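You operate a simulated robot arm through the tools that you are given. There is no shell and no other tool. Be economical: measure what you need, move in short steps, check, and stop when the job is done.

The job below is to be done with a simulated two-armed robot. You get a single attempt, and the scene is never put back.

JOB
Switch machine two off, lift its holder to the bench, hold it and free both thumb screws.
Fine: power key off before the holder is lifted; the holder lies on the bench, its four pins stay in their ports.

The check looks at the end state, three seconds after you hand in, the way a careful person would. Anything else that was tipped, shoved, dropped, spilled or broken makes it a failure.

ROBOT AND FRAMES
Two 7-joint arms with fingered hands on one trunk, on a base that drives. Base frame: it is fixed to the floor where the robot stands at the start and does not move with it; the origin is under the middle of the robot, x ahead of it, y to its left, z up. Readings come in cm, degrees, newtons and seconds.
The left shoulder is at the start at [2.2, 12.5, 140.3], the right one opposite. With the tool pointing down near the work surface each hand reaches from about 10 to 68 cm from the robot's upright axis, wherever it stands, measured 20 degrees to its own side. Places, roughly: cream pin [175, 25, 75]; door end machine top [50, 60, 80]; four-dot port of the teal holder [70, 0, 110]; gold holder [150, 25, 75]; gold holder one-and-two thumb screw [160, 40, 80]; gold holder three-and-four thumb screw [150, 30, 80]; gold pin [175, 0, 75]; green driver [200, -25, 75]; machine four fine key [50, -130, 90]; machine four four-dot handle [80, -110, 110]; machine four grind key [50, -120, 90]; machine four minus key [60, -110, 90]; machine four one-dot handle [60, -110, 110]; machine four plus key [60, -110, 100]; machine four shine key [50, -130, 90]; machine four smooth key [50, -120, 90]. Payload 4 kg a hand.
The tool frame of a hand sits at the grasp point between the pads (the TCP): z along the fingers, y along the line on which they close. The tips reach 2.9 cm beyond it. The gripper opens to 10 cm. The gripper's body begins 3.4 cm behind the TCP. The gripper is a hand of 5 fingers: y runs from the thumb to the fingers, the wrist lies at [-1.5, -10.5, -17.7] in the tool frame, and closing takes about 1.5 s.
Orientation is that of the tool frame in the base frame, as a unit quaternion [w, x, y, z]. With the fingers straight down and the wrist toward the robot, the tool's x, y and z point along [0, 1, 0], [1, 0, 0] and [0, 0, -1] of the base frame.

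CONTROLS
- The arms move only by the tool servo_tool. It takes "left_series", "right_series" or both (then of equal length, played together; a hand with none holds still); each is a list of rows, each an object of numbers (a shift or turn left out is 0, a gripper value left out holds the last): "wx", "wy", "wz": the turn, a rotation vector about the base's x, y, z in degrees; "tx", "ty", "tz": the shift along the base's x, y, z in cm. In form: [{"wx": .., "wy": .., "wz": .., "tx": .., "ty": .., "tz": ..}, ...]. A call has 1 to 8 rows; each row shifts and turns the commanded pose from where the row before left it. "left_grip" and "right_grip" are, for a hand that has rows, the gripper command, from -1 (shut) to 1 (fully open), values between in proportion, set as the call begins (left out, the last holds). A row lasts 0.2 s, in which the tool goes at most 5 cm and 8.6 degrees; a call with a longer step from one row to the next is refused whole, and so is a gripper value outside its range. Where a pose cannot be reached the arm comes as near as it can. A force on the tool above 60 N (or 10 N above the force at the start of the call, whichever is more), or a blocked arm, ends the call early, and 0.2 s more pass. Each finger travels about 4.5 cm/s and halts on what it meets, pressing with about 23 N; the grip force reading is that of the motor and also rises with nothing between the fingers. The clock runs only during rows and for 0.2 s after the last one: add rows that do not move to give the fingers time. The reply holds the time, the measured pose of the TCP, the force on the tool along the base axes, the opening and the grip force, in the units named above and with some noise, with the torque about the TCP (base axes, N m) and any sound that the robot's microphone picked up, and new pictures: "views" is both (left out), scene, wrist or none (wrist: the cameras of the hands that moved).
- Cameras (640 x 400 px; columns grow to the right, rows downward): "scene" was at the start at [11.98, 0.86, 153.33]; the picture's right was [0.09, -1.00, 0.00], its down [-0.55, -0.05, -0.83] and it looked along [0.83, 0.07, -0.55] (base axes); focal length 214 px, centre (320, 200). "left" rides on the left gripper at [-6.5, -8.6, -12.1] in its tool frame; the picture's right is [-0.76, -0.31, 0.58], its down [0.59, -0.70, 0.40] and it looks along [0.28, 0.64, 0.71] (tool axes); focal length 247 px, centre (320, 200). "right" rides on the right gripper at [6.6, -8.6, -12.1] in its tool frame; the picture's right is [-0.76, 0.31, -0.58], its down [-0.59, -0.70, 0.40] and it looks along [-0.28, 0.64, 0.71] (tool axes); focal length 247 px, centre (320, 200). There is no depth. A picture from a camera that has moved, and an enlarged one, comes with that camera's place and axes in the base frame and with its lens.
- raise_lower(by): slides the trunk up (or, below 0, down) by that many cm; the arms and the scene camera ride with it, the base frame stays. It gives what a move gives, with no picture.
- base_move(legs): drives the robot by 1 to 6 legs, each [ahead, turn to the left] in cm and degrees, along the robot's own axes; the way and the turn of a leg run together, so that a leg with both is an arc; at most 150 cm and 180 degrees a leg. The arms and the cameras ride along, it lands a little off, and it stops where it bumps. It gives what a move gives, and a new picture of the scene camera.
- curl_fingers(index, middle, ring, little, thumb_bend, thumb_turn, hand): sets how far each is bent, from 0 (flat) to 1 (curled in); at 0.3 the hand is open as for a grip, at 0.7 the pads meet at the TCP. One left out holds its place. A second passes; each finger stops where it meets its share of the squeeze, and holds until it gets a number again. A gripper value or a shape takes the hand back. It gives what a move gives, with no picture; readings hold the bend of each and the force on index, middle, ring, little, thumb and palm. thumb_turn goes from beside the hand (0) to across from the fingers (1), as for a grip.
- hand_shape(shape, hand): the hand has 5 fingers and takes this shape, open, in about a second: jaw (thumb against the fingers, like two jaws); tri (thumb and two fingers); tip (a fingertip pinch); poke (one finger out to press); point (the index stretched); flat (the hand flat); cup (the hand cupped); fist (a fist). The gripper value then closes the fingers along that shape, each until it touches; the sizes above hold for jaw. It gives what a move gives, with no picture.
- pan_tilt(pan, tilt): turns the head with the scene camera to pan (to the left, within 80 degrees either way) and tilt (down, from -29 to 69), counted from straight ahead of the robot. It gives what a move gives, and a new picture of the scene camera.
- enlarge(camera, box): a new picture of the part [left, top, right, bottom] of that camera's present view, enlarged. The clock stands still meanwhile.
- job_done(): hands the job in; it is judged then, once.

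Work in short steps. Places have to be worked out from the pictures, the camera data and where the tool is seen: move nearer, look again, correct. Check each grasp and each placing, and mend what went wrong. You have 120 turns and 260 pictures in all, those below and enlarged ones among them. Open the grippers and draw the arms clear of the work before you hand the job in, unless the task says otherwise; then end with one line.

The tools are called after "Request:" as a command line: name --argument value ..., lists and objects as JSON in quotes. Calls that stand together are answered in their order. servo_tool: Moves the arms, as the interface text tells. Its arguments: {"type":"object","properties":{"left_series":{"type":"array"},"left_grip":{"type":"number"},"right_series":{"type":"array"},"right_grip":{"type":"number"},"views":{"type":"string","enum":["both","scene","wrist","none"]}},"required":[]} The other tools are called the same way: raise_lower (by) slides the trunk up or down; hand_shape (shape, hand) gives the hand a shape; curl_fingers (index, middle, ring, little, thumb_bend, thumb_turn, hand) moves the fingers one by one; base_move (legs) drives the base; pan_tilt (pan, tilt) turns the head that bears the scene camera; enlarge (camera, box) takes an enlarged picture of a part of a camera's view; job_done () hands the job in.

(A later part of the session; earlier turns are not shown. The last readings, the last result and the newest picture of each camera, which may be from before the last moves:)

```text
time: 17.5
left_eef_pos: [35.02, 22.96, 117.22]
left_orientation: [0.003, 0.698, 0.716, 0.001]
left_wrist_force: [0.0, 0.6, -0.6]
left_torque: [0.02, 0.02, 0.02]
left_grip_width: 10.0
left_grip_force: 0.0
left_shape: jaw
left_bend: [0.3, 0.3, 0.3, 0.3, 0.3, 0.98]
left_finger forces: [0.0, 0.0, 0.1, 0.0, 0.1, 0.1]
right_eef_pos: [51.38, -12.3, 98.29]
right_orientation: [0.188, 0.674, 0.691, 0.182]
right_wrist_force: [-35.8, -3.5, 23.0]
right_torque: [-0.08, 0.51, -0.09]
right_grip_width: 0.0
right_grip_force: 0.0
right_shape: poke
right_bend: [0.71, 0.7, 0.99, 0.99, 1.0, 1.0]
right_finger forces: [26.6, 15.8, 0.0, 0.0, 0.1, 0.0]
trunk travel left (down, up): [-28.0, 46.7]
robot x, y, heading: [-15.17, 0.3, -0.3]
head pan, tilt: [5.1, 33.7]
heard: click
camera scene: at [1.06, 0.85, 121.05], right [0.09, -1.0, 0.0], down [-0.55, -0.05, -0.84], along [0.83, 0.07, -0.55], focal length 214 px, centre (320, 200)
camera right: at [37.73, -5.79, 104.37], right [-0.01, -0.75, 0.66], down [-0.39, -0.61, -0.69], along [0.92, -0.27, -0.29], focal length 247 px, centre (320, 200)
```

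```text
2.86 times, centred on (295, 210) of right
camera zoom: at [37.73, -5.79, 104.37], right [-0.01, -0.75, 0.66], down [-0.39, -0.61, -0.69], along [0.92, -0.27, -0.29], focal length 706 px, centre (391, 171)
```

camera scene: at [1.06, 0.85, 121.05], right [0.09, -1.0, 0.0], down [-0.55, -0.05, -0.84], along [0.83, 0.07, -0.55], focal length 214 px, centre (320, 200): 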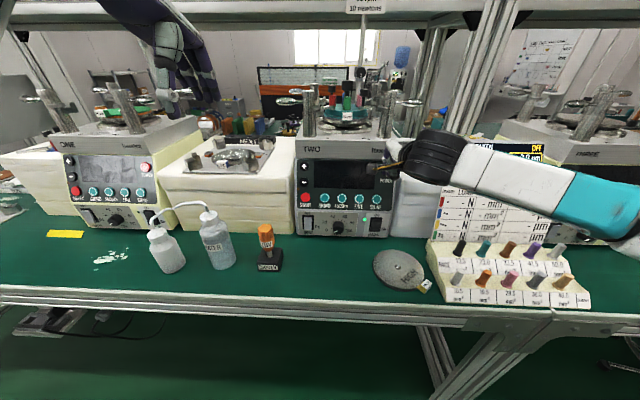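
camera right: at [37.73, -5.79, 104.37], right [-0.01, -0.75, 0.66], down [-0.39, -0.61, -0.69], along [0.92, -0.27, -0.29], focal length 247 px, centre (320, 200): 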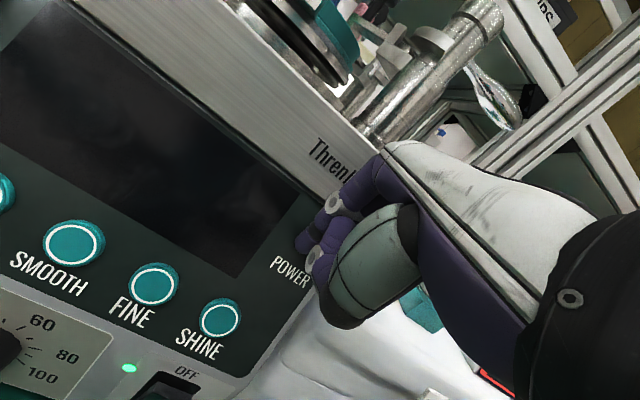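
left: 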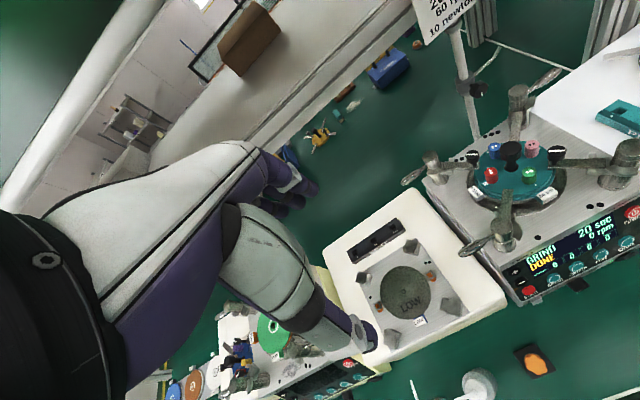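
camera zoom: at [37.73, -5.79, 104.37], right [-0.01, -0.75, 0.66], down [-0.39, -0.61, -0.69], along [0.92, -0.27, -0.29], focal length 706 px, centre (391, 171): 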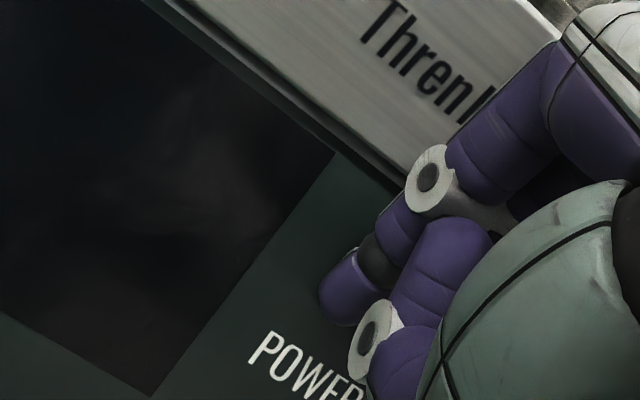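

Click heard and the display is dark: power is off. I withdraw the right hand straight back, then up.

Request:
servo_tool --right_series '[{"tx": -2, "tz": 1}, {"tx": -3, "tz": 1.5}, {"tx": -4, "tz": 3, "ty": -2}, {"tx": -2, "tz": 4, "ty": -3}, {"tz": 4, "ty": -4, "wy": 7.5}, {"ty": -4, "wy": 7.5}, {"ty": -4, "wy": 7.5}, {"wy": 7.5, "ty": -3}]'

Request:
enlarge --camera "scene" --box '[285, 60, 425, 240]'

```text
refused: row 3 steps farther than a row can; nothing moved
```

```text
2.22 times, centred on (355, 150) of scene
camera zoom: at [1.06, 0.85, 121.05], right [0.09, -1.0, 0.0], down [-0.55, -0.05, -0.84], along [0.83, 0.07, -0.55], focal length 477 px, centre (242, 311)
```

zoom: 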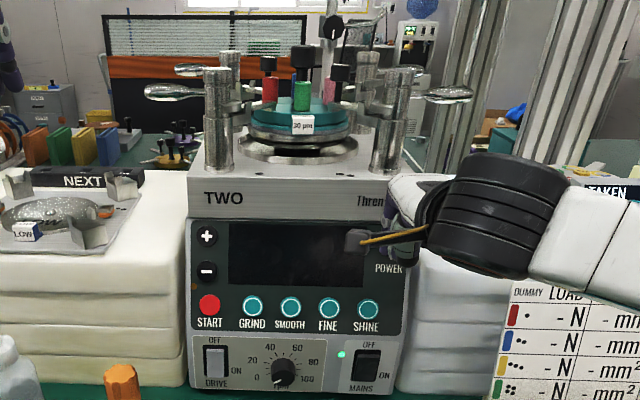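

Refused for one too-long row; same retreat with smaller steps.

Request:
servo_tool --right_series '[{"tx": -2, "tz": 1}, {"tx": -3, "tz": 1.5}, {"tx": -3, "tz": 3, "ty": -1}, {"tx": -2, "tz": 3.5, "ty": -2}, {"tz": 3, "ty": -3, "wy": 7.5}, {"ty": -4, "wy": 7.5}, {"ty": -4, "wy": 7.5}, {"wy": 7.5, "ty": -3}]'

```text
time: 19.3
left_eef_pos: [35.76, 22.94, 116.83]
left_orientation: [-0.001, 0.699, 0.716, 0.0]
left_wrist_force: [0.4, 0.1, 0.2]
left_torque: [0.01, -0.01, 0.01]
left_grip_width: 9.96
left_grip_force: 0.0
left_shape: jaw
left_bend: [0.3, 0.3, 0.3, 0.3, 0.3, 0.98]
left_finger forces: [0.0, 0.1, 0.1, 0.0, 0.0, 0.1]
right_eef_pos: [41.9, -29.32, 109.73]
right_orientation: [-0.002, 0.697, 0.717, -0.004]
right_wrist_force: [0.3, 0.6, 0.0]
right_torque: [0.0, -0.02, 0.0]
right_grip_width: 0.0
right_grip_force: 0.0
right_shape: poke
right_bend: [0.7, 0.7, 0.99, 0.99, 1.0, 1.0]
right_finger forces: [0.0, 0.0, 0.0, 0.0, 0.0, 0.0]
trunk travel left (down, up): [-28.0, 46.7]
robot x, y, heading: [-14.83, -0.12, -0.1]
head pan, tilt: [5.1, 33.7]
camera scene: at [1.76, 0.82, 120.92], right [0.09, -1.0, 0.0], down [-0.55, -0.05, -0.83], along [0.83, 0.07, -0.55], focal length 214 px, centre (320, 200)
camera right: at [33.24, -22.93, 121.8], right [0.33, -0.75, 0.58], down [-0.69, -0.61, -0.39], along [0.64, -0.27, -0.72], focal length 247 px, centre (320, 200)
```

scene: 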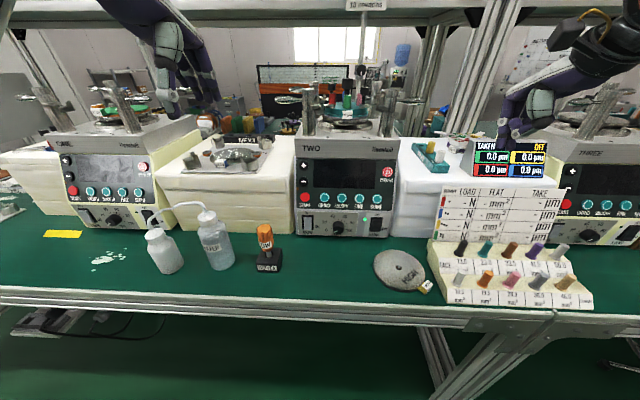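
right: 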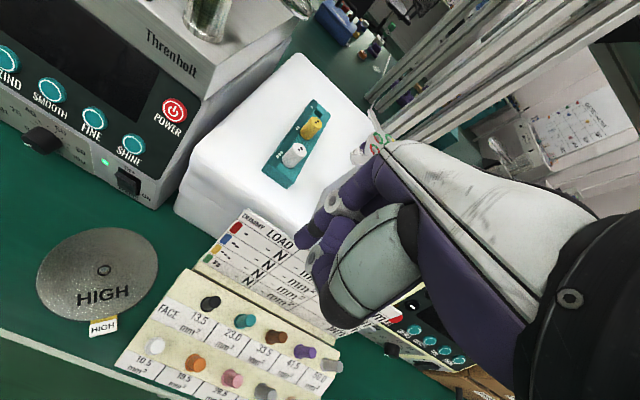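

Machine two is off and stays off. I raise the trunk and drive forward to work on the holder.

Request:
raise_lower --by 27

Request:
hand_shape --hand "left" --shape "tri"

Request:
base_move --legs '[[15, 0]]'

Request:
servo_tool --left_series '[{"wz": -8, "tx": 1, "ty": -3}, {"wz": -8, "tx": 1, "ty": -3}, {"wz": -8, "tx": 1, "ty": -3}, {"wz": -8, "tx": 1, "ty": -3}, {"wz": -8, "tx": 1, "ty": -3}, {"wz": -5, "tx": 1, "ty": -2, "tz": -3}, {"tx": 1, "tz": -3}, {"tz": -3}]' --left_grip 1

```text
time: 22.1
left_eef_pos: [35.79, 22.96, 143.77]
left_orientation: [-0.001, 0.699, 0.716, 0.0]
left_wrist_force: [0.9, -0.1, -0.8]
left_torque: [0.01, 0.03, 0.0]
left_grip_width: 9.98
left_grip_force: 0.0
left_shape: jaw
left_bend: [0.3, 0.3, 0.3, 0.3, 0.3, 0.98]
left_finger forces: [0.0, 0.0, 0.0, 0.0, 0.0, 0.0]
right_eef_pos: [41.96, -29.4, 136.71]
right_orientation: [0.0, 0.698, 0.716, -0.003]
right_wrist_force: [0.6, 0.5, -0.3]
right_torque: [0.02, 0.01, 0.05]
right_grip_width: 0.0
right_grip_force: 0.0
right_shape: poke
right_bend: [0.7, 0.7, 0.99, 0.99, 1.0, 1.0]
right_finger forces: [0.0, 0.0, 0.1, 0.1, 0.0, 0.0]
trunk travel left (down, up): [-55.0, 19.7]
robot x, y, heading: [-15.0, -0.13, -0.1]
head pan, tilt: [5.1, 33.7]
```

```text
time: 23.0
left_eef_pos: [35.67, 22.89, 143.94]
left_orientation: [0.0, 0.699, 0.715, 0.0]
left_wrist_force: [-0.8, 0.1, -1.3]
left_torque: [-0.01, -0.02, 0.02]
left_grip_width: 9.98
left_grip_force: 0.1
left_shape: tri
left_bend: [0.3, 0.3, 0.99, 0.99, 0.3, 0.98]
left_finger forces: [0.0, 0.0, 0.0, 0.0, 0.0, 0.0]
right_eef_pos: [41.88, -29.36, 136.64]
right_orientation: [-0.001, 0.699, 0.715, -0.003]
right_wrist_force: [-0.6, 0.3, 0.5]
right_torque: [0.03, -0.02, -0.01]
right_grip_width: 0.01
right_grip_force: 0.1
right_shape: poke
right_bend: [0.7, 0.7, 0.99, 0.99, 1.0, 1.0]
right_finger forces: [0.0, 0.0, 0.0, 0.1, 0.0, 0.0]
trunk travel left (down, up): [-55.0, 19.7]
robot x, y, heading: [-15.07, -0.16, -0.4]
head pan, tilt: [5.1, 33.7]
```

```text
time: 24.4
left_eef_pos: [50.83, 22.92, 143.9]
left_orientation: [0.0, 0.699, 0.715, -0.001]
left_wrist_force: [0.2, -0.8, -0.5]
left_torque: [0.01, 0.0, 0.0]
left_grip_width: 9.99
left_grip_force: 0.1
left_shape: tri
left_bend: [0.3, 0.3, 0.99, 0.99, 0.3, 0.98]
left_finger forces: [0.1, 0.0, 0.1, 0.1, 0.0, 0.1]
right_eef_pos: [57.02, -29.45, 136.66]
right_orientation: [-0.001, 0.699, 0.716, -0.003]
right_wrist_force: [1.2, -0.7, 1.1]
right_torque: [0.01, -0.02, 0.01]
right_grip_width: 0.03
right_grip_force: 0.0
right_shape: poke
right_bend: [0.7, 0.7, 0.99, 0.99, 1.0, 1.0]
right_finger forces: [0.0, 0.0, 0.0, 0.0, 0.1, 0.0]
trunk travel left (down, up): [-55.0, 19.7]
robot x, y, heading: [0.36, -0.16, -0.1]
head pan, tilt: [5.1, 33.7]
camera scene: at [12.34, 0.81, 148.3], right [0.09, -1.0, 0.0], down [-0.55, -0.05, -0.83], along [0.83, 0.07, -0.56], focal length 214 px, centre (320, 200)
```

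scene: 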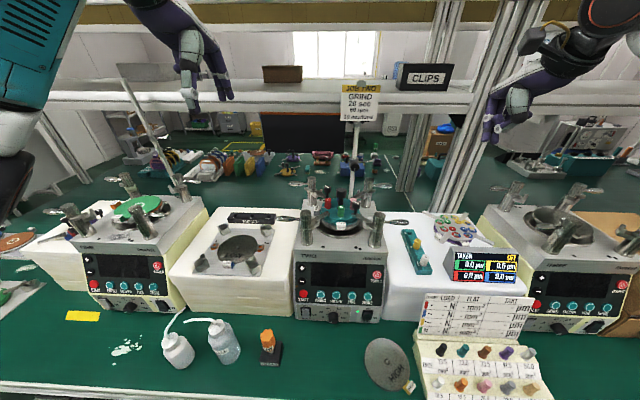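

```text
time: 26.2
left_eef_pos: [57.7, 5.87, 134.99]
left_orientation: [0.001, 0.92, 0.393, 0.0]
left_wrist_force: [-0.7, 0.4, -0.2]
left_torque: [0.0, 0.0, 0.0]
left_grip_width: 9.99
left_grip_force: 0.0
left_shape: tri
left_bend: [0.3, 0.3, 0.99, 0.99, 0.3, 0.98]
left_finger forces: [0.1, 0.0, 0.0, 0.0, 0.1, 0.0]
right_eef_pos: [56.99, -29.42, 136.69]
right_orientation: [0.0, 0.699, 0.716, -0.003]
right_wrist_force: [-1.0, -0.6, 0.2]
right_torque: [0.02, 0.0, -0.02]
right_grip_width: 0.0
right_grip_force: 0.1
right_shape: poke
right_bend: [0.7, 0.7, 0.99, 0.99, 1.0, 1.0]
right_finger forces: [0.0, 0.1, 0.1, 0.0, 0.0, 0.1]
trunk travel left (down, up): [-55.0, 19.7]
robot x, y, heading: [0.35, -0.03, -0.2]
head pan, tilt: [5.1, 33.7]
camera scene: at [12.25, 0.82, 148.31], right [0.09, -1.0, 0.0], down [-0.55, -0.05, -0.83], along [0.83, 0.07, -0.55], focal length 214 px, centre (320, 200)
camera left: at [46.85, 7.07, 146.88], right [-0.74, -0.34, -0.58], down [-0.1, 0.91, -0.4], along [0.66, -0.24, -0.71], focal length 247 px, centre (320, 200)
```

scene: 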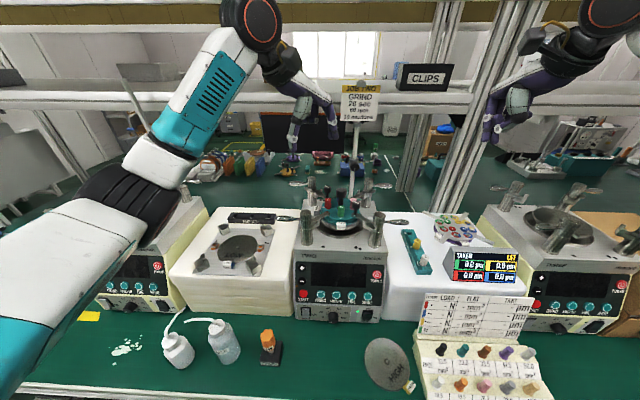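
left: 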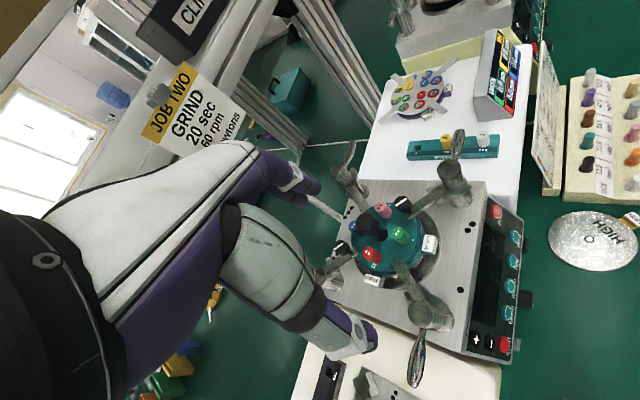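

I triangulate the knob, screws and pins from the new left wrist view plus the scene camera.

Request:
enlarge --camera "left" --box '[310, 180, 470, 300]'

Request:
enlarge --camera "scene" --box '[280, 165, 400, 255]'

Request:
enlarge --camera "right" --box '[0, 0, 320, 200]'

```text
3.33 times, centred on (390, 240) of left
camera zoom: at [46.85, 7.07, 146.88], right [-0.74, -0.34, -0.58], down [-0.1, 0.91, -0.4], along [0.66, -0.24, -0.71], focal length 823 px, centre (87, 67)
```

zoom: 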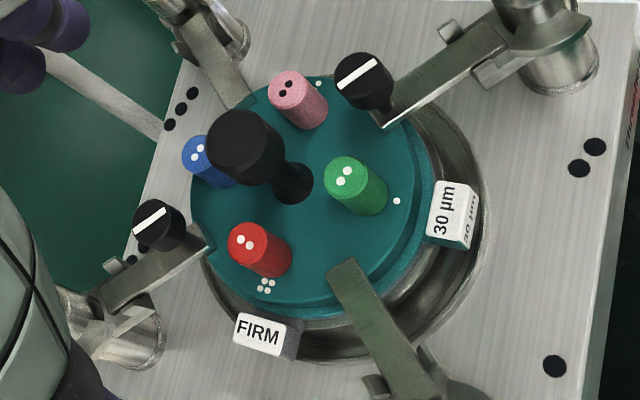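

```text
4.44 times, centred on (340, 210) of scene
camera zoom: at [12.25, 0.82, 148.31], right [0.09, -1.0, 0.0], down [-0.55, -0.05, -0.83], along [0.83, 0.07, -0.55], focal length 953 px, centre (231, 156)
```

zoom: 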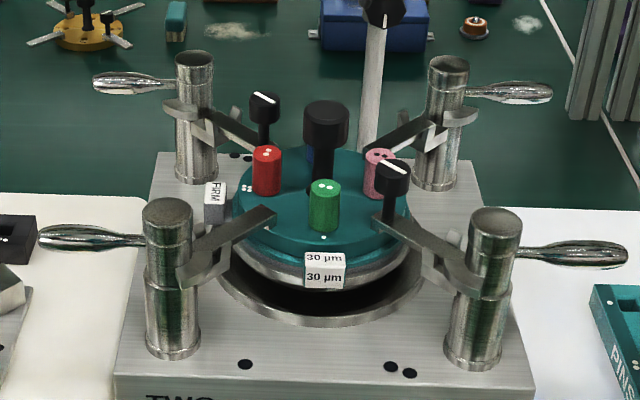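

```text
2.00 times, centred on (160, 100) of right
camera zoom: at [48.32, -22.93, 148.82], right [0.33, -0.75, 0.58], down [-0.69, -0.61, -0.39], along [0.64, -0.27, -0.72], focal length 494 px, centre (640, 400)
```

zoom: 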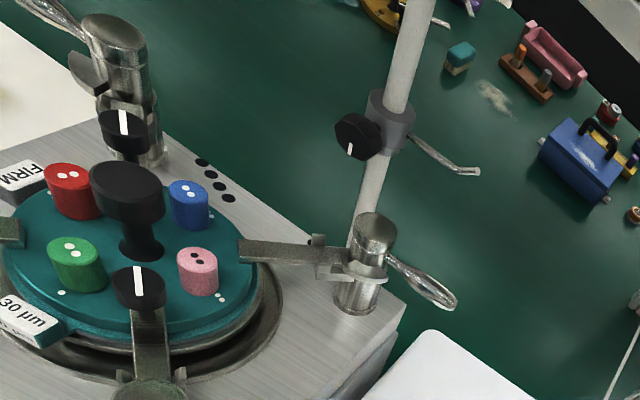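

Knob head centre ≈ (65.35, −1.0), top z ≈ 116.6; pin tops ≈ 113.3; so a fingertip grip at TCP z ≈ 115.8 stays above the pins. I move above it first.

Request:
servo_tool --left_series '[{"tx": 2.5, "ty": -2.3, "tz": -2}, {"tx": 2.5, "ty": -2.3, "tz": -3}, {"tx": 2.6, "ty": -2.3, "tz": -3}, {"tz": -2}, {}]'

Request:
enlarge --camera "left" --box '[240, 160, 480, 310]'

Request:
enlarge --camera "scene" --box '[280, 145, 400, 235]'

Request:
enlarge --camera "right" --box '[0, 0, 320, 200]'

```text
time: 27.4
left_eef_pos: [65.18, -1.04, 124.94]
left_orientation: [-0.001, 0.919, 0.394, 0.0]
left_wrist_force: [0.1, 0.2, -0.4]
left_torque: [0.03, 0.01, -0.01]
left_grip_width: 9.97
left_grip_force: 0.0
left_shape: tri
left_bend: [0.3, 0.3, 0.99, 0.99, 0.3, 0.98]
left_finger forces: [0.0, 0.0, 0.1, 0.0, 0.0, 0.0]
right_eef_pos: [56.85, -29.37, 136.66]
right_orientation: [0.0, 0.699, 0.716, -0.003]
right_wrist_force: [0.4, 0.0, 0.4]
right_torque: [-0.02, 0.0, -0.01]
right_grip_width: 0.02
right_grip_force: 0.0
right_shape: poke
right_bend: [0.7, 0.7, 0.99, 0.99, 1.0, 1.0]
right_finger forces: [0.0, 0.0, 0.1, 0.0, 0.0, 0.0]
trunk travel left (down, up): [-55.0, 19.7]
robot x, y, heading: [-0.12, 0.09, -0.4]
head pan, tilt: [5.1, 33.7]
camera scene: at [12.23, 0.72, 148.31], right [0.09, -1.0, 0.0], down [-0.55, -0.05, -0.83], along [0.83, 0.07, -0.55], focal length 214 px, centre (320, 200)
camera left: at [54.34, 0.12, 136.89], right [-0.75, -0.34, -0.58], down [-0.1, 0.91, -0.4], along [0.66, -0.24, -0.71], focal length 247 px, centre (320, 200)
```

scene: 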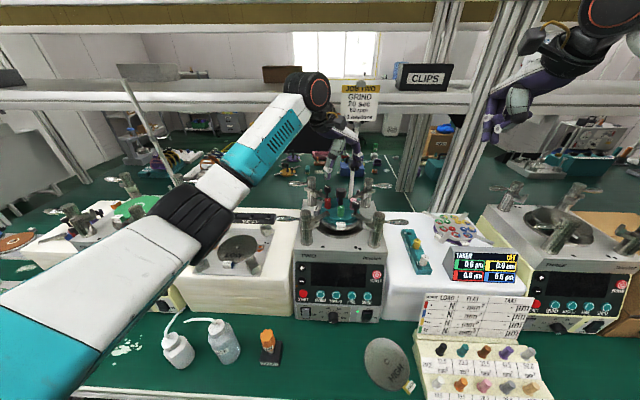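
left: 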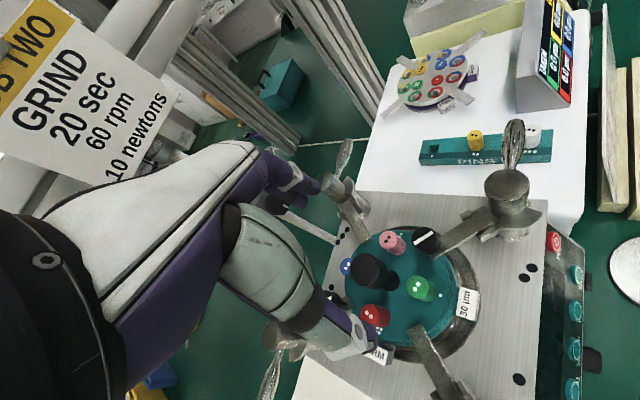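

```text
2.67 times, centred on (360, 235) of left
camera zoom: at [54.34, 0.12, 136.89], right [-0.75, -0.34, -0.58], down [-0.1, 0.91, -0.4], along [0.66, -0.24, -0.71], focal length 659 px, centre (213, 107)
```

zoom: 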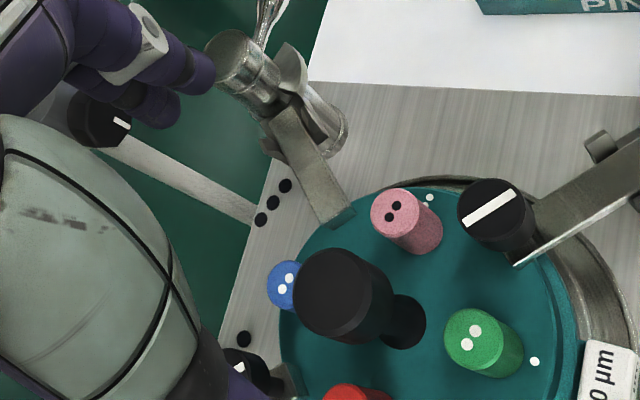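

```text
4.44 times, centred on (340, 190) of scene
camera zoom: at [12.23, 0.72, 148.31], right [0.09, -1.0, 0.0], down [-0.55, -0.05, -0.83], along [0.83, 0.07, -0.55], focal length 953 px, centre (231, 244)
```

zoom: 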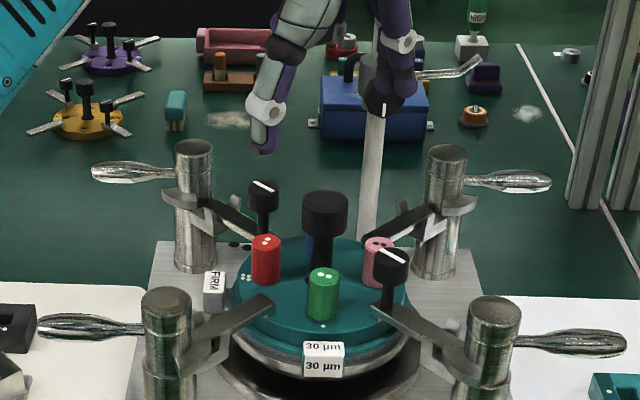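

```text
2.00 times, centred on (160, 100) of right
camera zoom: at [48.3, -23.02, 148.82], right [0.33, -0.75, 0.58], down [-0.69, -0.61, -0.39], along [0.64, -0.27, -0.72], focal length 494 px, centre (640, 400)
```

zoom: 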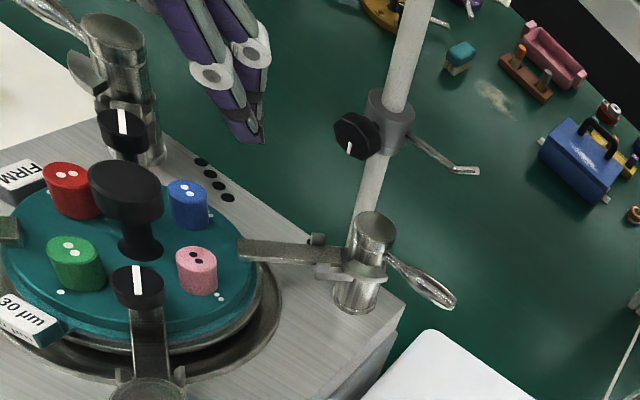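

TCP is centred over the knob and clear of everything. Descend 9 cm, then close gently.

Request:
servo_tool --left_series '[{"tz": -3}, {"tz": -3}, {"tz": -3}, {}]'

Request:
enlarge --camera "left" --box '[240, 160, 480, 310]'

Request:
enlarge --camera "scene" --box '[280, 145, 400, 235]'

Request:
enlarge --camera "right" --box '[0, 0, 320, 200]'

```text
time: 28.4
left_eef_pos: [65.19, -1.09, 115.88]
left_orientation: [0.001, 0.92, 0.393, 0.0]
left_wrist_force: [-0.1, -0.6, -0.6]
left_torque: [-0.03, 0.01, 0.01]
left_grip_width: 9.96
left_grip_force: 0.1
left_shape: tri
left_bend: [0.3, 0.3, 0.99, 0.99, 0.3, 0.98]
left_finger forces: [0.0, 0.0, 0.1, 0.0, 0.0, 0.1]
right_eef_pos: [56.76, -29.44, 136.73]
right_orientation: [0.0, 0.698, 0.716, -0.003]
right_wrist_force: [0.3, 0.0, 0.2]
right_torque: [0.0, 0.01, -0.03]
right_grip_width: 0.01
right_grip_force: 0.0
right_shape: poke
right_bend: [0.7, 0.7, 0.99, 0.99, 1.0, 1.0]
right_finger forces: [0.0, 0.0, 0.0, 0.1, 0.0, 0.0]
trunk travel left (down, up): [-55.0, 19.7]
robot x, y, heading: [0.0, -0.33, -0.1]
head pan, tilt: [5.1, 33.7]
camera scene: at [12.2, 0.78, 148.32], right [0.09, -1.0, 0.0], down [-0.55, -0.05, -0.83], along [0.83, 0.07, -0.55], focal length 214 px, centre (320, 200)
camera left: at [54.39, 0.15, 127.77], right [-0.74, -0.34, -0.58], down [-0.1, 0.91, -0.4], along [0.66, -0.24, -0.71], focal length 247 px, centre (320, 200)
```

scene: 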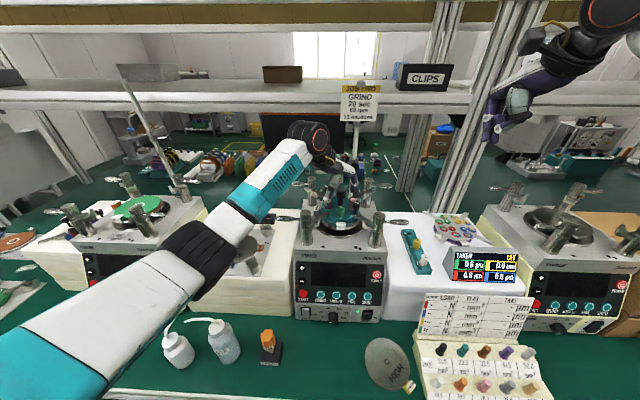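
left: 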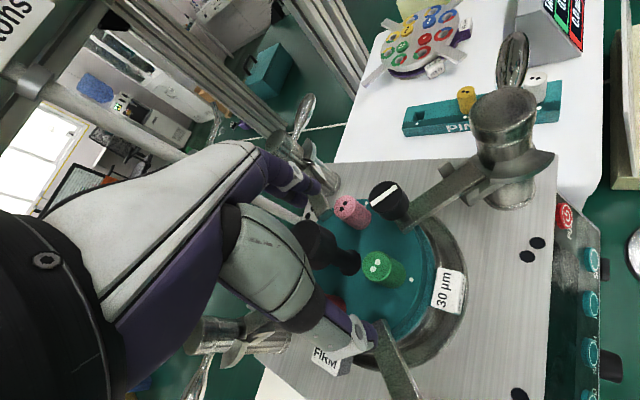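

```text
2.67 times, centred on (360, 235) of left
camera zoom: at [54.39, 0.15, 127.77], right [-0.74, -0.34, -0.58], down [-0.1, 0.91, -0.4], along [0.66, -0.24, -0.71], focal length 659 px, centre (213, 107)
```

zoom: 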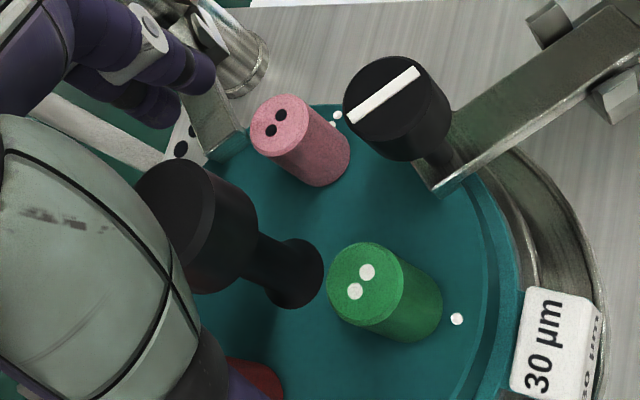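

```text
4.44 times, centred on (340, 190) of scene
camera zoom: at [12.2, 0.78, 148.32], right [0.09, -1.0, 0.0], down [-0.55, -0.05, -0.83], along [0.83, 0.07, -0.55], focal length 953 px, centre (231, 244)
```

zoom: 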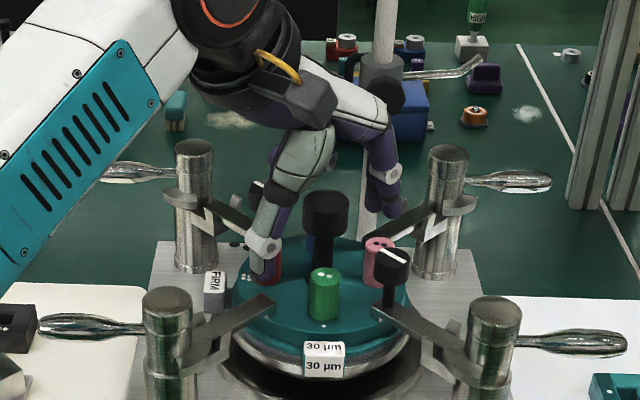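

```text
2.00 times, centred on (160, 100) of right
camera zoom: at [48.27, -22.96, 148.84], right [0.33, -0.75, 0.58], down [-0.69, -0.61, -0.39], along [0.64, -0.27, -0.71], focal length 494 px, centre (640, 400)
```

zoom: 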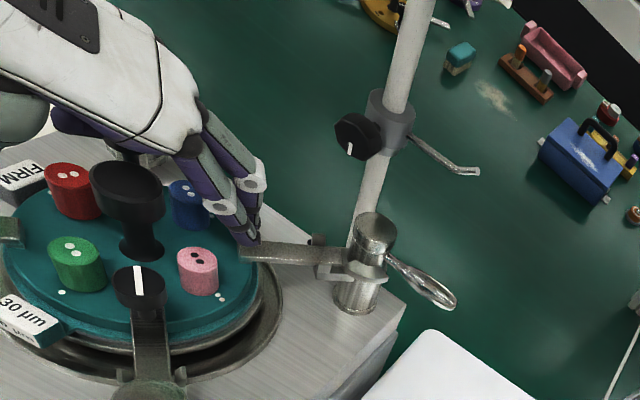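

Fingers straddle the knob between pins. I raise 0.4 cm for pin clearance and close partially in steps, watching forces.

Request:
servo_tool --left_series '[{"tz": 0.4}, {}, {}, {}]' --left_grip -0.1 --views "none"

Request:
enlarge --camera "scene" --box '[300, 165, 380, 225]'

Request:
enlarge --camera "right" --box '[0, 30, 200, 155]'

Request:
enlarge --camera "left" --box '[240, 160, 480, 310]'

```text
time: 29.4
left_eef_pos: [65.29, -0.9, 116.35]
left_orientation: [-0.001, 0.919, 0.393, 0.0]
left_wrist_force: [0.4, 0.3, -0.3]
left_torque: [0.0, 0.05, 0.06]
left_grip_width: 4.56
left_grip_force: 0.1
left_shape: tri
left_bend: [0.42, 0.45, 0.99, 0.99, 0.39, 1.0]
left_finger forces: [0.0, 0.1, 0.1, 0.1, 0.0, 0.0]
right_eef_pos: [56.94, -29.37, 136.7]
right_orientation: [-0.001, 0.698, 0.716, -0.003]
right_wrist_force: [-0.8, 0.0, 0.1]
right_torque: [-0.03, 0.0, -0.02]
right_grip_width: 0.01
right_grip_force: 0.1
right_shape: poke
right_bend: [0.7, 0.7, 0.99, 0.99, 1.0, 1.0]
right_finger forces: [0.0, 0.1, 0.1, 0.1, 0.0, 0.1]
trunk travel left (down, up): [-55.0, 19.7]
robot x, y, heading: [0.08, -0.22, -0.1]
head pan, tilt: [5.1, 33.7]
```

```text
6.67 times, centred on (340, 195) of scene
camera zoom: at [12.22, 0.79, 148.31], right [0.09, -1.0, 0.0], down [-0.55, -0.05, -0.83], along [0.83, 0.07, -0.55], focal length 1430 px, centre (187, 233)
```

zoom: 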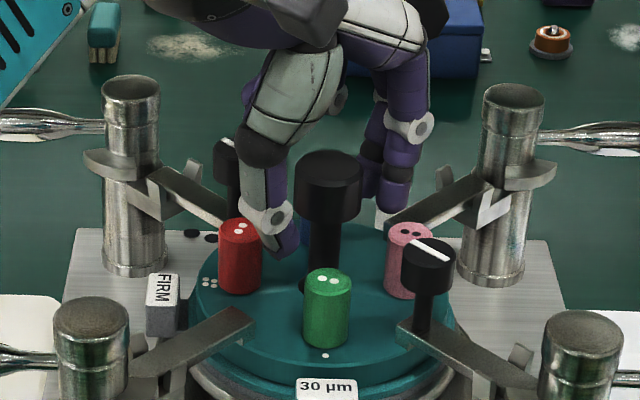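

```text
3.20 times, centred on (100, 92) of right
camera zoom: at [48.29, -22.95, 148.83], right [0.33, -0.75, 0.58], down [-0.69, -0.61, -0.39], along [0.64, -0.27, -0.71], focal length 790 px, centre (1024, 544)
```

zoom: 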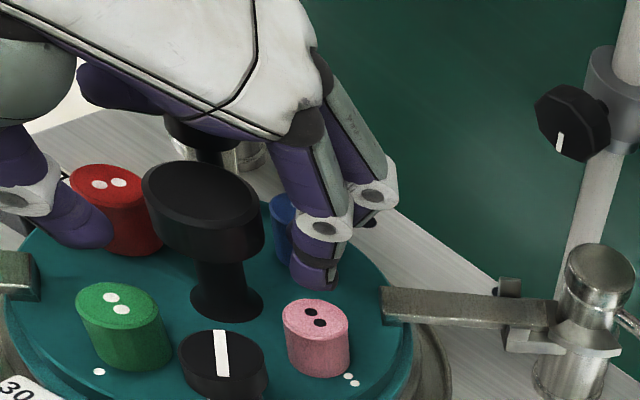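

```text
2.67 times, centred on (360, 235) of left
camera zoom: at [54.4, 0.16, 128.22], right [-0.75, -0.34, -0.58], down [-0.1, 0.91, -0.4], along [0.66, -0.24, -0.71], focal length 659 px, centre (213, 107)
```

zoom: 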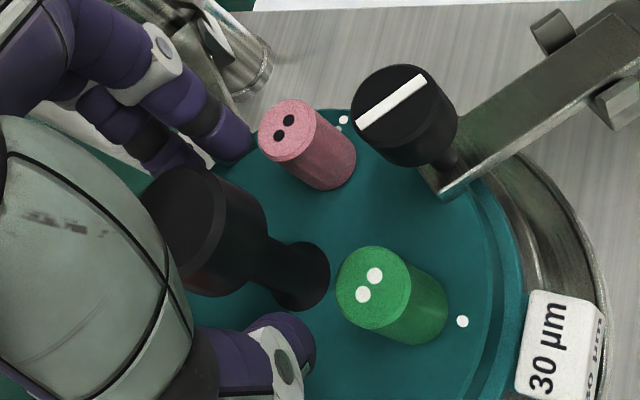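

Thumb and fingertips hang slightly below the knob head, near pin level. I raise 0.8 cm more before closing on the knob.

Request:
servo_tool --left_series '[{"tz": 0.8}, {}, {}]' --left_grip -0.35 --views "none"

Request:
enlarge --camera "right" --box '[0, 30, 200, 155]'

Request:
enlarge --camera "scene" --box '[300, 165, 380, 225]'

```text
time: 30.2
left_eef_pos: [65.2, -1.04, 116.95]
left_orientation: [0.001, 0.919, 0.393, -0.001]
left_wrist_force: [-0.5, 0.8, 0.5]
left_torque: [0.0, 0.01, 0.0]
left_grip_width: 3.29
left_grip_force: 0.1
left_shape: tri
left_bend: [0.75, 0.51, 0.99, 0.99, 0.44, 1.0]
left_finger forces: [0.0, 0.0, 0.0, 0.1, 0.0, 0.0]
right_eef_pos: [56.86, -29.41, 136.72]
right_orientation: [0.0, 0.698, 0.716, -0.003]
right_wrist_force: [-0.5, 0.4, 0.1]
right_torque: [-0.01, -0.04, 0.01]
right_grip_width: 0.01
right_grip_force: 0.0
right_shape: poke
right_bend: [0.7, 0.7, 0.99, 0.99, 1.0, 1.0]
right_finger forces: [0.1, 0.0, 0.0, 0.0, 0.0, 0.1]
trunk travel left (down, up): [-55.0, 19.7]
robot x, y, heading: [0.07, 0.15, -0.3]
head pan, tilt: [5.1, 33.7]
```

```text
3.20 times, centred on (100, 92) of right
camera zoom: at [48.28, -22.96, 148.83], right [0.33, -0.75, 0.58], down [-0.69, -0.61, -0.39], along [0.64, -0.27, -0.71], focal length 790 px, centre (1024, 544)
```

zoom: 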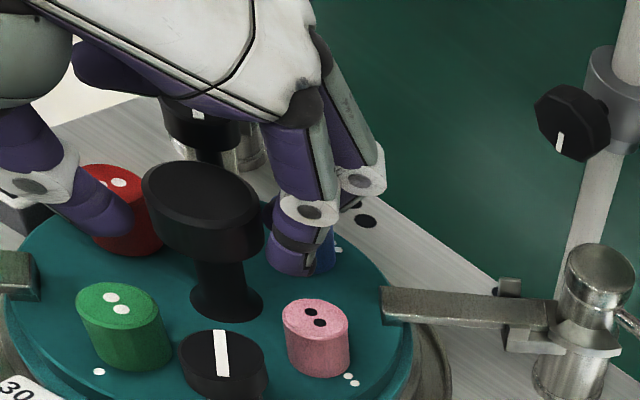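

```text
6.67 times, centred on (340, 195) of scene
camera zoom: at [12.21, 0.79, 148.31], right [0.09, -1.0, 0.0], down [-0.55, -0.05, -0.83], along [0.83, 0.07, -0.55], focal length 1430 px, centre (187, 233)
```

zoom: 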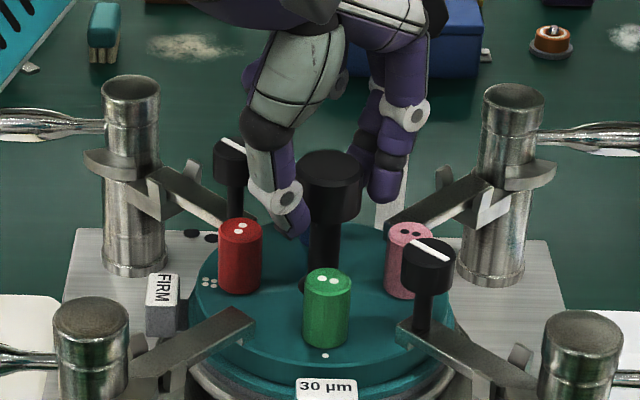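

No contact yet at 3.3 cm opening. I continue closing fully and read finger forces.

Request:
servo_tool --left_series '[{}, {}, {}, {}]' --left_grip -1 --views "none"

Request:
enlarge --camera "right" --box '[0, 30, 200, 155]'

Request:
enlarge --camera "scene" --box '[300, 165, 380, 225]'

Request:
enlarge --camera "left" --box '[240, 160, 480, 310]'

```text
time: 31.2
left_eef_pos: [65.28, -1.12, 117.11]
left_orientation: [0.0, 0.919, 0.393, -0.001]
left_wrist_force: [-1.3, -1.0, -0.3]
left_torque: [-0.05, 0.01, 0.01]
left_grip_width: 2.11
left_grip_force: 22.5
left_shape: tri
left_bend: [0.6, 0.54, 1.0, 1.0, 0.52, 1.0]
left_finger forces: [9.6, 10.5, 0.0, 0.0, 19.4, 0.1]
right_eef_pos: [56.98, -29.38, 136.69]
right_orientation: [-0.001, 0.698, 0.716, -0.003]
right_wrist_force: [0.2, -0.3, -0.3]
right_torque: [0.02, -0.01, 0.02]
right_grip_width: 0.0
right_grip_force: 0.1
right_shape: poke
right_bend: [0.7, 0.7, 0.99, 0.99, 1.0, 1.0]
right_finger forces: [0.0, 0.0, 0.0, 0.1, 0.0, 0.0]
trunk travel left (down, up): [-55.0, 19.7]
robot x, y, heading: [-0.16, -0.22, -0.1]
head pan, tilt: [5.1, 33.7]
```

```text
3.20 times, centred on (100, 92) of right
camera zoom: at [48.28, -22.98, 148.82], right [0.33, -0.75, 0.58], down [-0.69, -0.61, -0.39], along [0.64, -0.27, -0.71], focal length 790 px, centre (1024, 544)
```

zoom: 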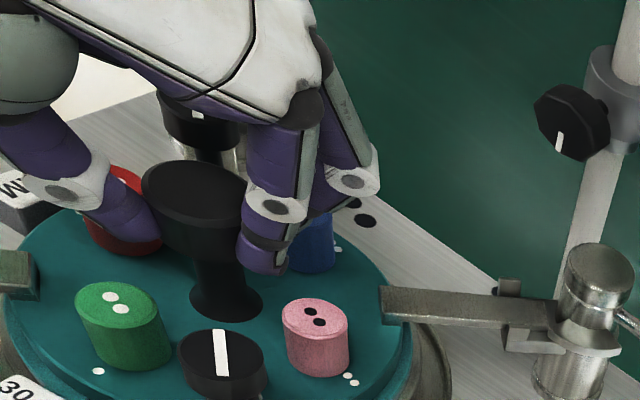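

```text
6.67 times, centred on (340, 195) of scene
camera zoom: at [12.21, 0.77, 148.31], right [0.09, -1.0, 0.0], down [-0.55, -0.05, -0.83], along [0.83, 0.07, -0.55], focal length 1430 px, centre (187, 233)
```

zoom: 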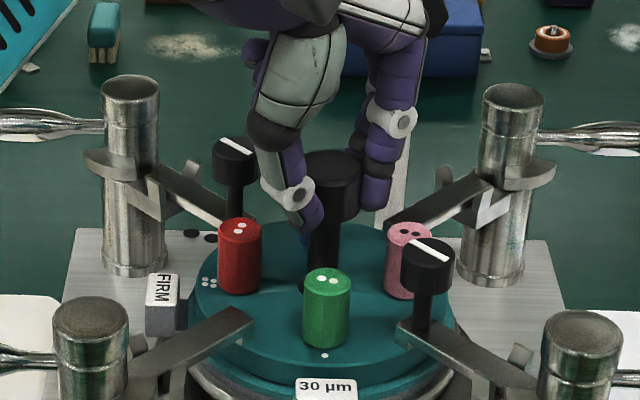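

```text
2.67 times, centred on (360, 235) of left
camera zoom: at [54.4, 0.12, 128.98], right [-0.75, -0.34, -0.58], down [-0.1, 0.91, -0.4], along [0.66, -0.24, -0.71], focal length 659 px, centre (213, 107)
```

zoom: 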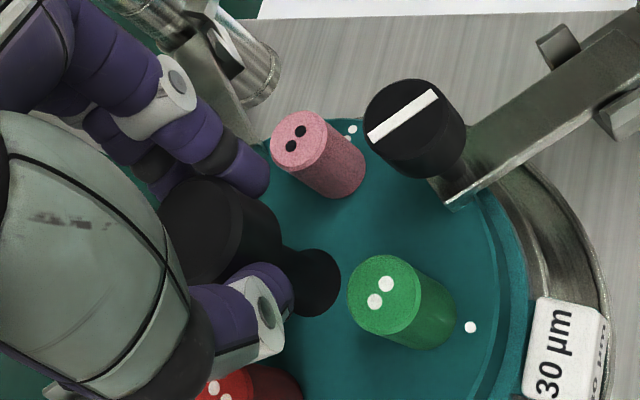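

Solid three-point grip (10/10/19 N). I lift slowly 1.5 cm and check.

Request:
servo_tool --left_series '[{"tz": 0.3}, {"tz": 0.4}, {"tz": 0.4}, {"tz": 0.4}, {}]' --views "none"

Request:
enlarge --camera "scene" --box '[280, 155, 400, 245]'

Request:
enlarge --camera "right" --box '[0, 30, 200, 155]'

```text
time: 32.4
left_eef_pos: [65.36, -0.92, 118.5]
left_orientation: [0.0, 0.919, 0.394, 0.0]
left_wrist_force: [0.2, -0.7, -5.1]
left_torque: [-0.04, 0.06, 0.01]
left_grip_width: 2.11
left_grip_force: 23.2
left_shape: tri
left_bend: [0.61, 0.54, 1.0, 1.0, 0.52, 1.0]
left_finger forces: [8.9, 10.7, 0.1, 0.0, 18.9, 0.0]
right_eef_pos: [56.96, -29.38, 136.71]
right_orientation: [-0.001, 0.699, 0.716, -0.003]
right_wrist_force: [-0.4, -0.2, -0.3]
right_torque: [-0.01, -0.01, -0.04]
right_grip_width: 0.02
right_grip_force: 0.1
right_shape: poke
right_bend: [0.7, 0.7, 0.99, 0.99, 1.0, 1.0]
right_finger forces: [0.0, 0.0, 0.0, 0.0, 0.0, 0.0]
trunk travel left (down, up): [-55.0, 19.7]
robot x, y, heading: [-0.28, 0.09, -0.1]
head pan, tilt: [5.1, 33.7]
```

```text
4.44 times, centred on (340, 200) of scene
camera zoom: at [12.28, 0.8, 148.31], right [0.09, -1.0, 0.0], down [-0.55, -0.05, -0.83], along [0.83, 0.07, -0.55], focal length 953 px, centre (231, 200)
```

zoom: 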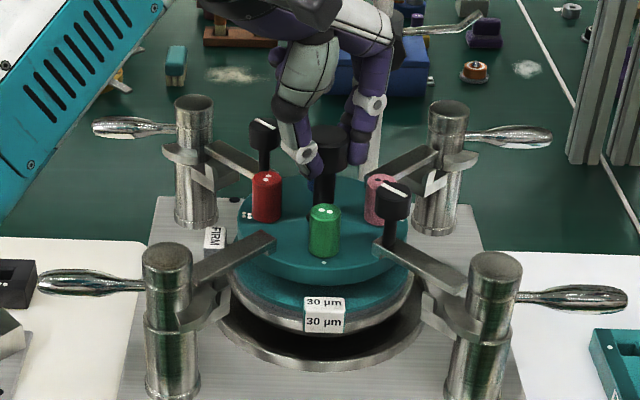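

```text
3.20 times, centred on (100, 92) of right
camera zoom: at [48.35, -22.95, 148.81], right [0.33, -0.75, 0.58], down [-0.69, -0.61, -0.39], along [0.64, -0.27, -0.72], focal length 790 px, centre (1024, 544)
```

zoom: 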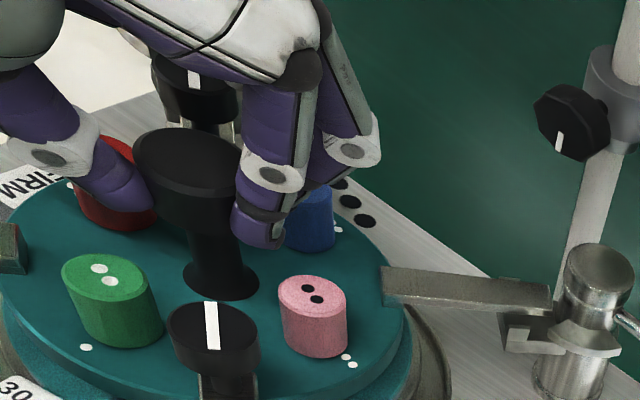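

Holder lifted level off the platen (about 0.5 kg). I continue straight up above the posts.

Request:
servo_tool --left_series '[{"tz": 1.2}, {"tz": 1.3}, {"tz": 1.3}, {"tz": 1.3}, {"tz": 1.3}, {"tz": 1.3}, {"tz": 1.3}, {"tz": 1}]'

Request:
enlarge --camera "right" --box '[0, 0, 240, 150]'

```text
time: 34.2
left_eef_pos: [65.35, -0.96, 128.6]
left_orientation: [0.0, 0.919, 0.393, 0.0]
left_wrist_force: [0.3, -1.2, -4.9]
left_torque: [-0.03, 0.02, 0.01]
left_grip_width: 2.11
left_grip_force: 22.9
left_shape: tri
left_bend: [0.61, 0.54, 1.0, 1.0, 0.52, 1.0]
left_finger forces: [8.9, 10.7, 0.1, 0.0, 18.8, 0.0]
right_eef_pos: [57.0, -29.35, 136.77]
right_orientation: [-0.001, 0.698, 0.716, -0.003]
right_wrist_force: [0.5, -0.6, 0.4]
right_torque: [0.01, 0.01, 0.04]
right_grip_width: 0.0
right_grip_force: 0.1
right_shape: poke
right_bend: [0.7, 0.7, 0.99, 0.99, 1.0, 1.0]
right_finger forces: [0.0, 0.0, 0.0, 0.1, 0.0, 0.0]
trunk travel left (down, up): [-55.0, 19.7]
robot x, y, heading: [-0.16, -0.14, 0.0]
head pan, tilt: [5.1, 33.7]
camera scene: at [12.26, 0.78, 148.31], right [0.09, -1.0, 0.0], down [-0.55, -0.05, -0.83], along [0.83, 0.07, -0.55], focal length 214 px, centre (320, 200)
camera left: at [54.48, 0.18, 140.56], right [-0.75, -0.34, -0.58], down [-0.1, 0.91, -0.4], along [0.66, -0.24, -0.71], focal length 247 px, centre (320, 200)
```

scene: 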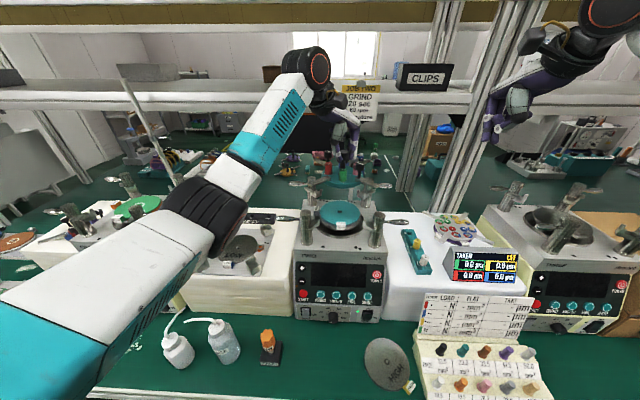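
left: 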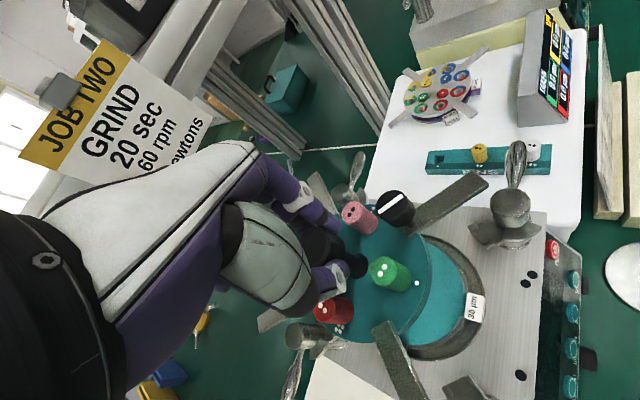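

```text
2.67 times, centred on (120, 75) of right
camera zoom: at [48.33, -22.97, 148.81], right [0.33, -0.75, 0.58], down [-0.69, -0.61, -0.39], along [0.64, -0.27, -0.72], focal length 659 px, centre (853, 533)
```

zoom: 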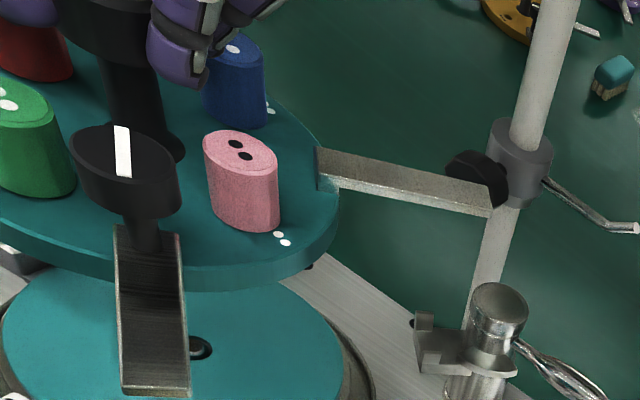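

Holder clears the posts. I carry it toward the robot, above the bench, in gentle steps.

Request:
servo_tool --left_series '[{"tx": -1}, {"tx": -2}, {"tx": -2, "ty": 0.3}, {"tx": -2, "ty": 0.3}, {"tx": -2, "ty": 0.4}, {"tx": -2, "ty": 0.4}, {"tx": -2, "ty": 0.4}, {"tx": -1}]' --views "none"

Request:
servo_tool --left_series '[{"tx": -1}, {"tx": -2}, {"tx": -2}, {"tx": -2}, {"tx": -2}, {"tx": -2}, {"tx": -2}, {"tx": -1}]'

```text
time: 36.0
left_eef_pos: [51.17, 0.8, 128.6]
left_orientation: [0.001, 0.919, 0.394, -0.001]
left_wrist_force: [-0.6, -0.4, -4.4]
left_torque: [0.01, 0.0, -0.01]
left_grip_width: 2.12
left_grip_force: 23.5
left_shape: tri
left_bend: [0.61, 0.54, 1.0, 1.0, 0.52, 1.0]
left_finger forces: [8.6, 11.1, 0.1, 0.0, 18.6, 0.0]
right_eef_pos: [57.1, -29.43, 136.72]
right_orientation: [0.0, 0.698, 0.716, -0.003]
right_wrist_force: [-0.2, -1.2, 0.5]
right_torque: [-0.02, 0.0, 0.01]
right_grip_width: 0.0
right_grip_force: 0.1
right_shape: poke
right_bend: [0.7, 0.7, 0.99, 0.99, 1.0, 1.0]
right_finger forces: [0.0, 0.0, 0.1, 0.1, 0.0, 0.0]
trunk travel left (down, up): [-55.0, 19.7]
robot x, y, heading: [-0.03, -0.18, -0.2]
head pan, tilt: [5.1, 33.7]
```

```text
time: 37.8
left_eef_pos: [37.34, 0.78, 128.6]
left_orientation: [0.0, 0.92, 0.393, -0.001]
left_wrist_force: [-0.3, 0.7, -4.2]
left_torque: [-0.03, -0.01, -0.02]
left_grip_width: 2.13
left_grip_force: 23.2
left_shape: tri
left_bend: [0.61, 0.54, 1.0, 1.0, 0.52, 1.0]
left_finger forces: [8.7, 11.2, 0.0, 0.0, 18.5, 0.0]
right_eef_pos: [56.87, -29.36, 136.74]
right_orientation: [-0.001, 0.698, 0.716, -0.003]
right_wrist_force: [0.0, -0.1, 0.2]
right_torque: [0.0, 0.03, -0.01]
right_grip_width: 0.0
right_grip_force: 0.0
right_shape: poke
right_bend: [0.7, 0.7, 0.99, 0.99, 1.0, 1.0]
right_finger forces: [0.0, 0.0, 0.0, 0.0, 0.0, 0.0]
trunk travel left (down, up): [-55.0, 19.7]
robot x, y, heading: [0.1, 0.07, -0.2]
head pan, tilt: [5.1, 33.7]
camera scene: at [12.24, 0.8, 148.31], right [0.09, -1.0, 0.0], down [-0.55, -0.05, -0.83], along [0.83, 0.07, -0.55], focal length 214 px, centre (320, 200)
camera left: at [26.42, 1.89, 140.5], right [-0.75, -0.34, -0.58], down [-0.1, 0.91, -0.4], along [0.66, -0.24, -0.71], focal length 247 px, centre (320, 200)
```

scene: 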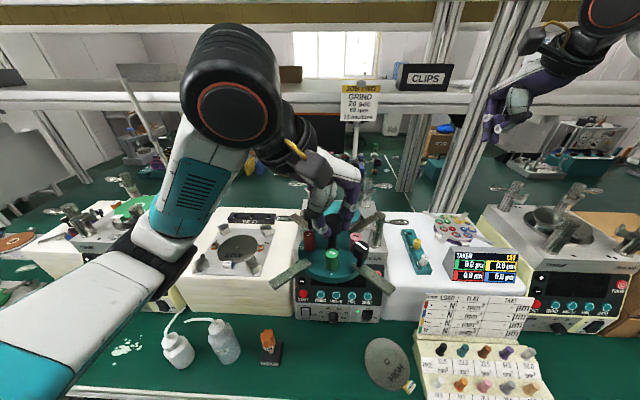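
left: 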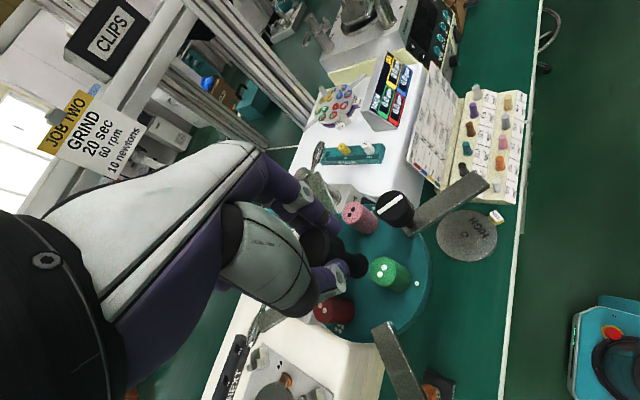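

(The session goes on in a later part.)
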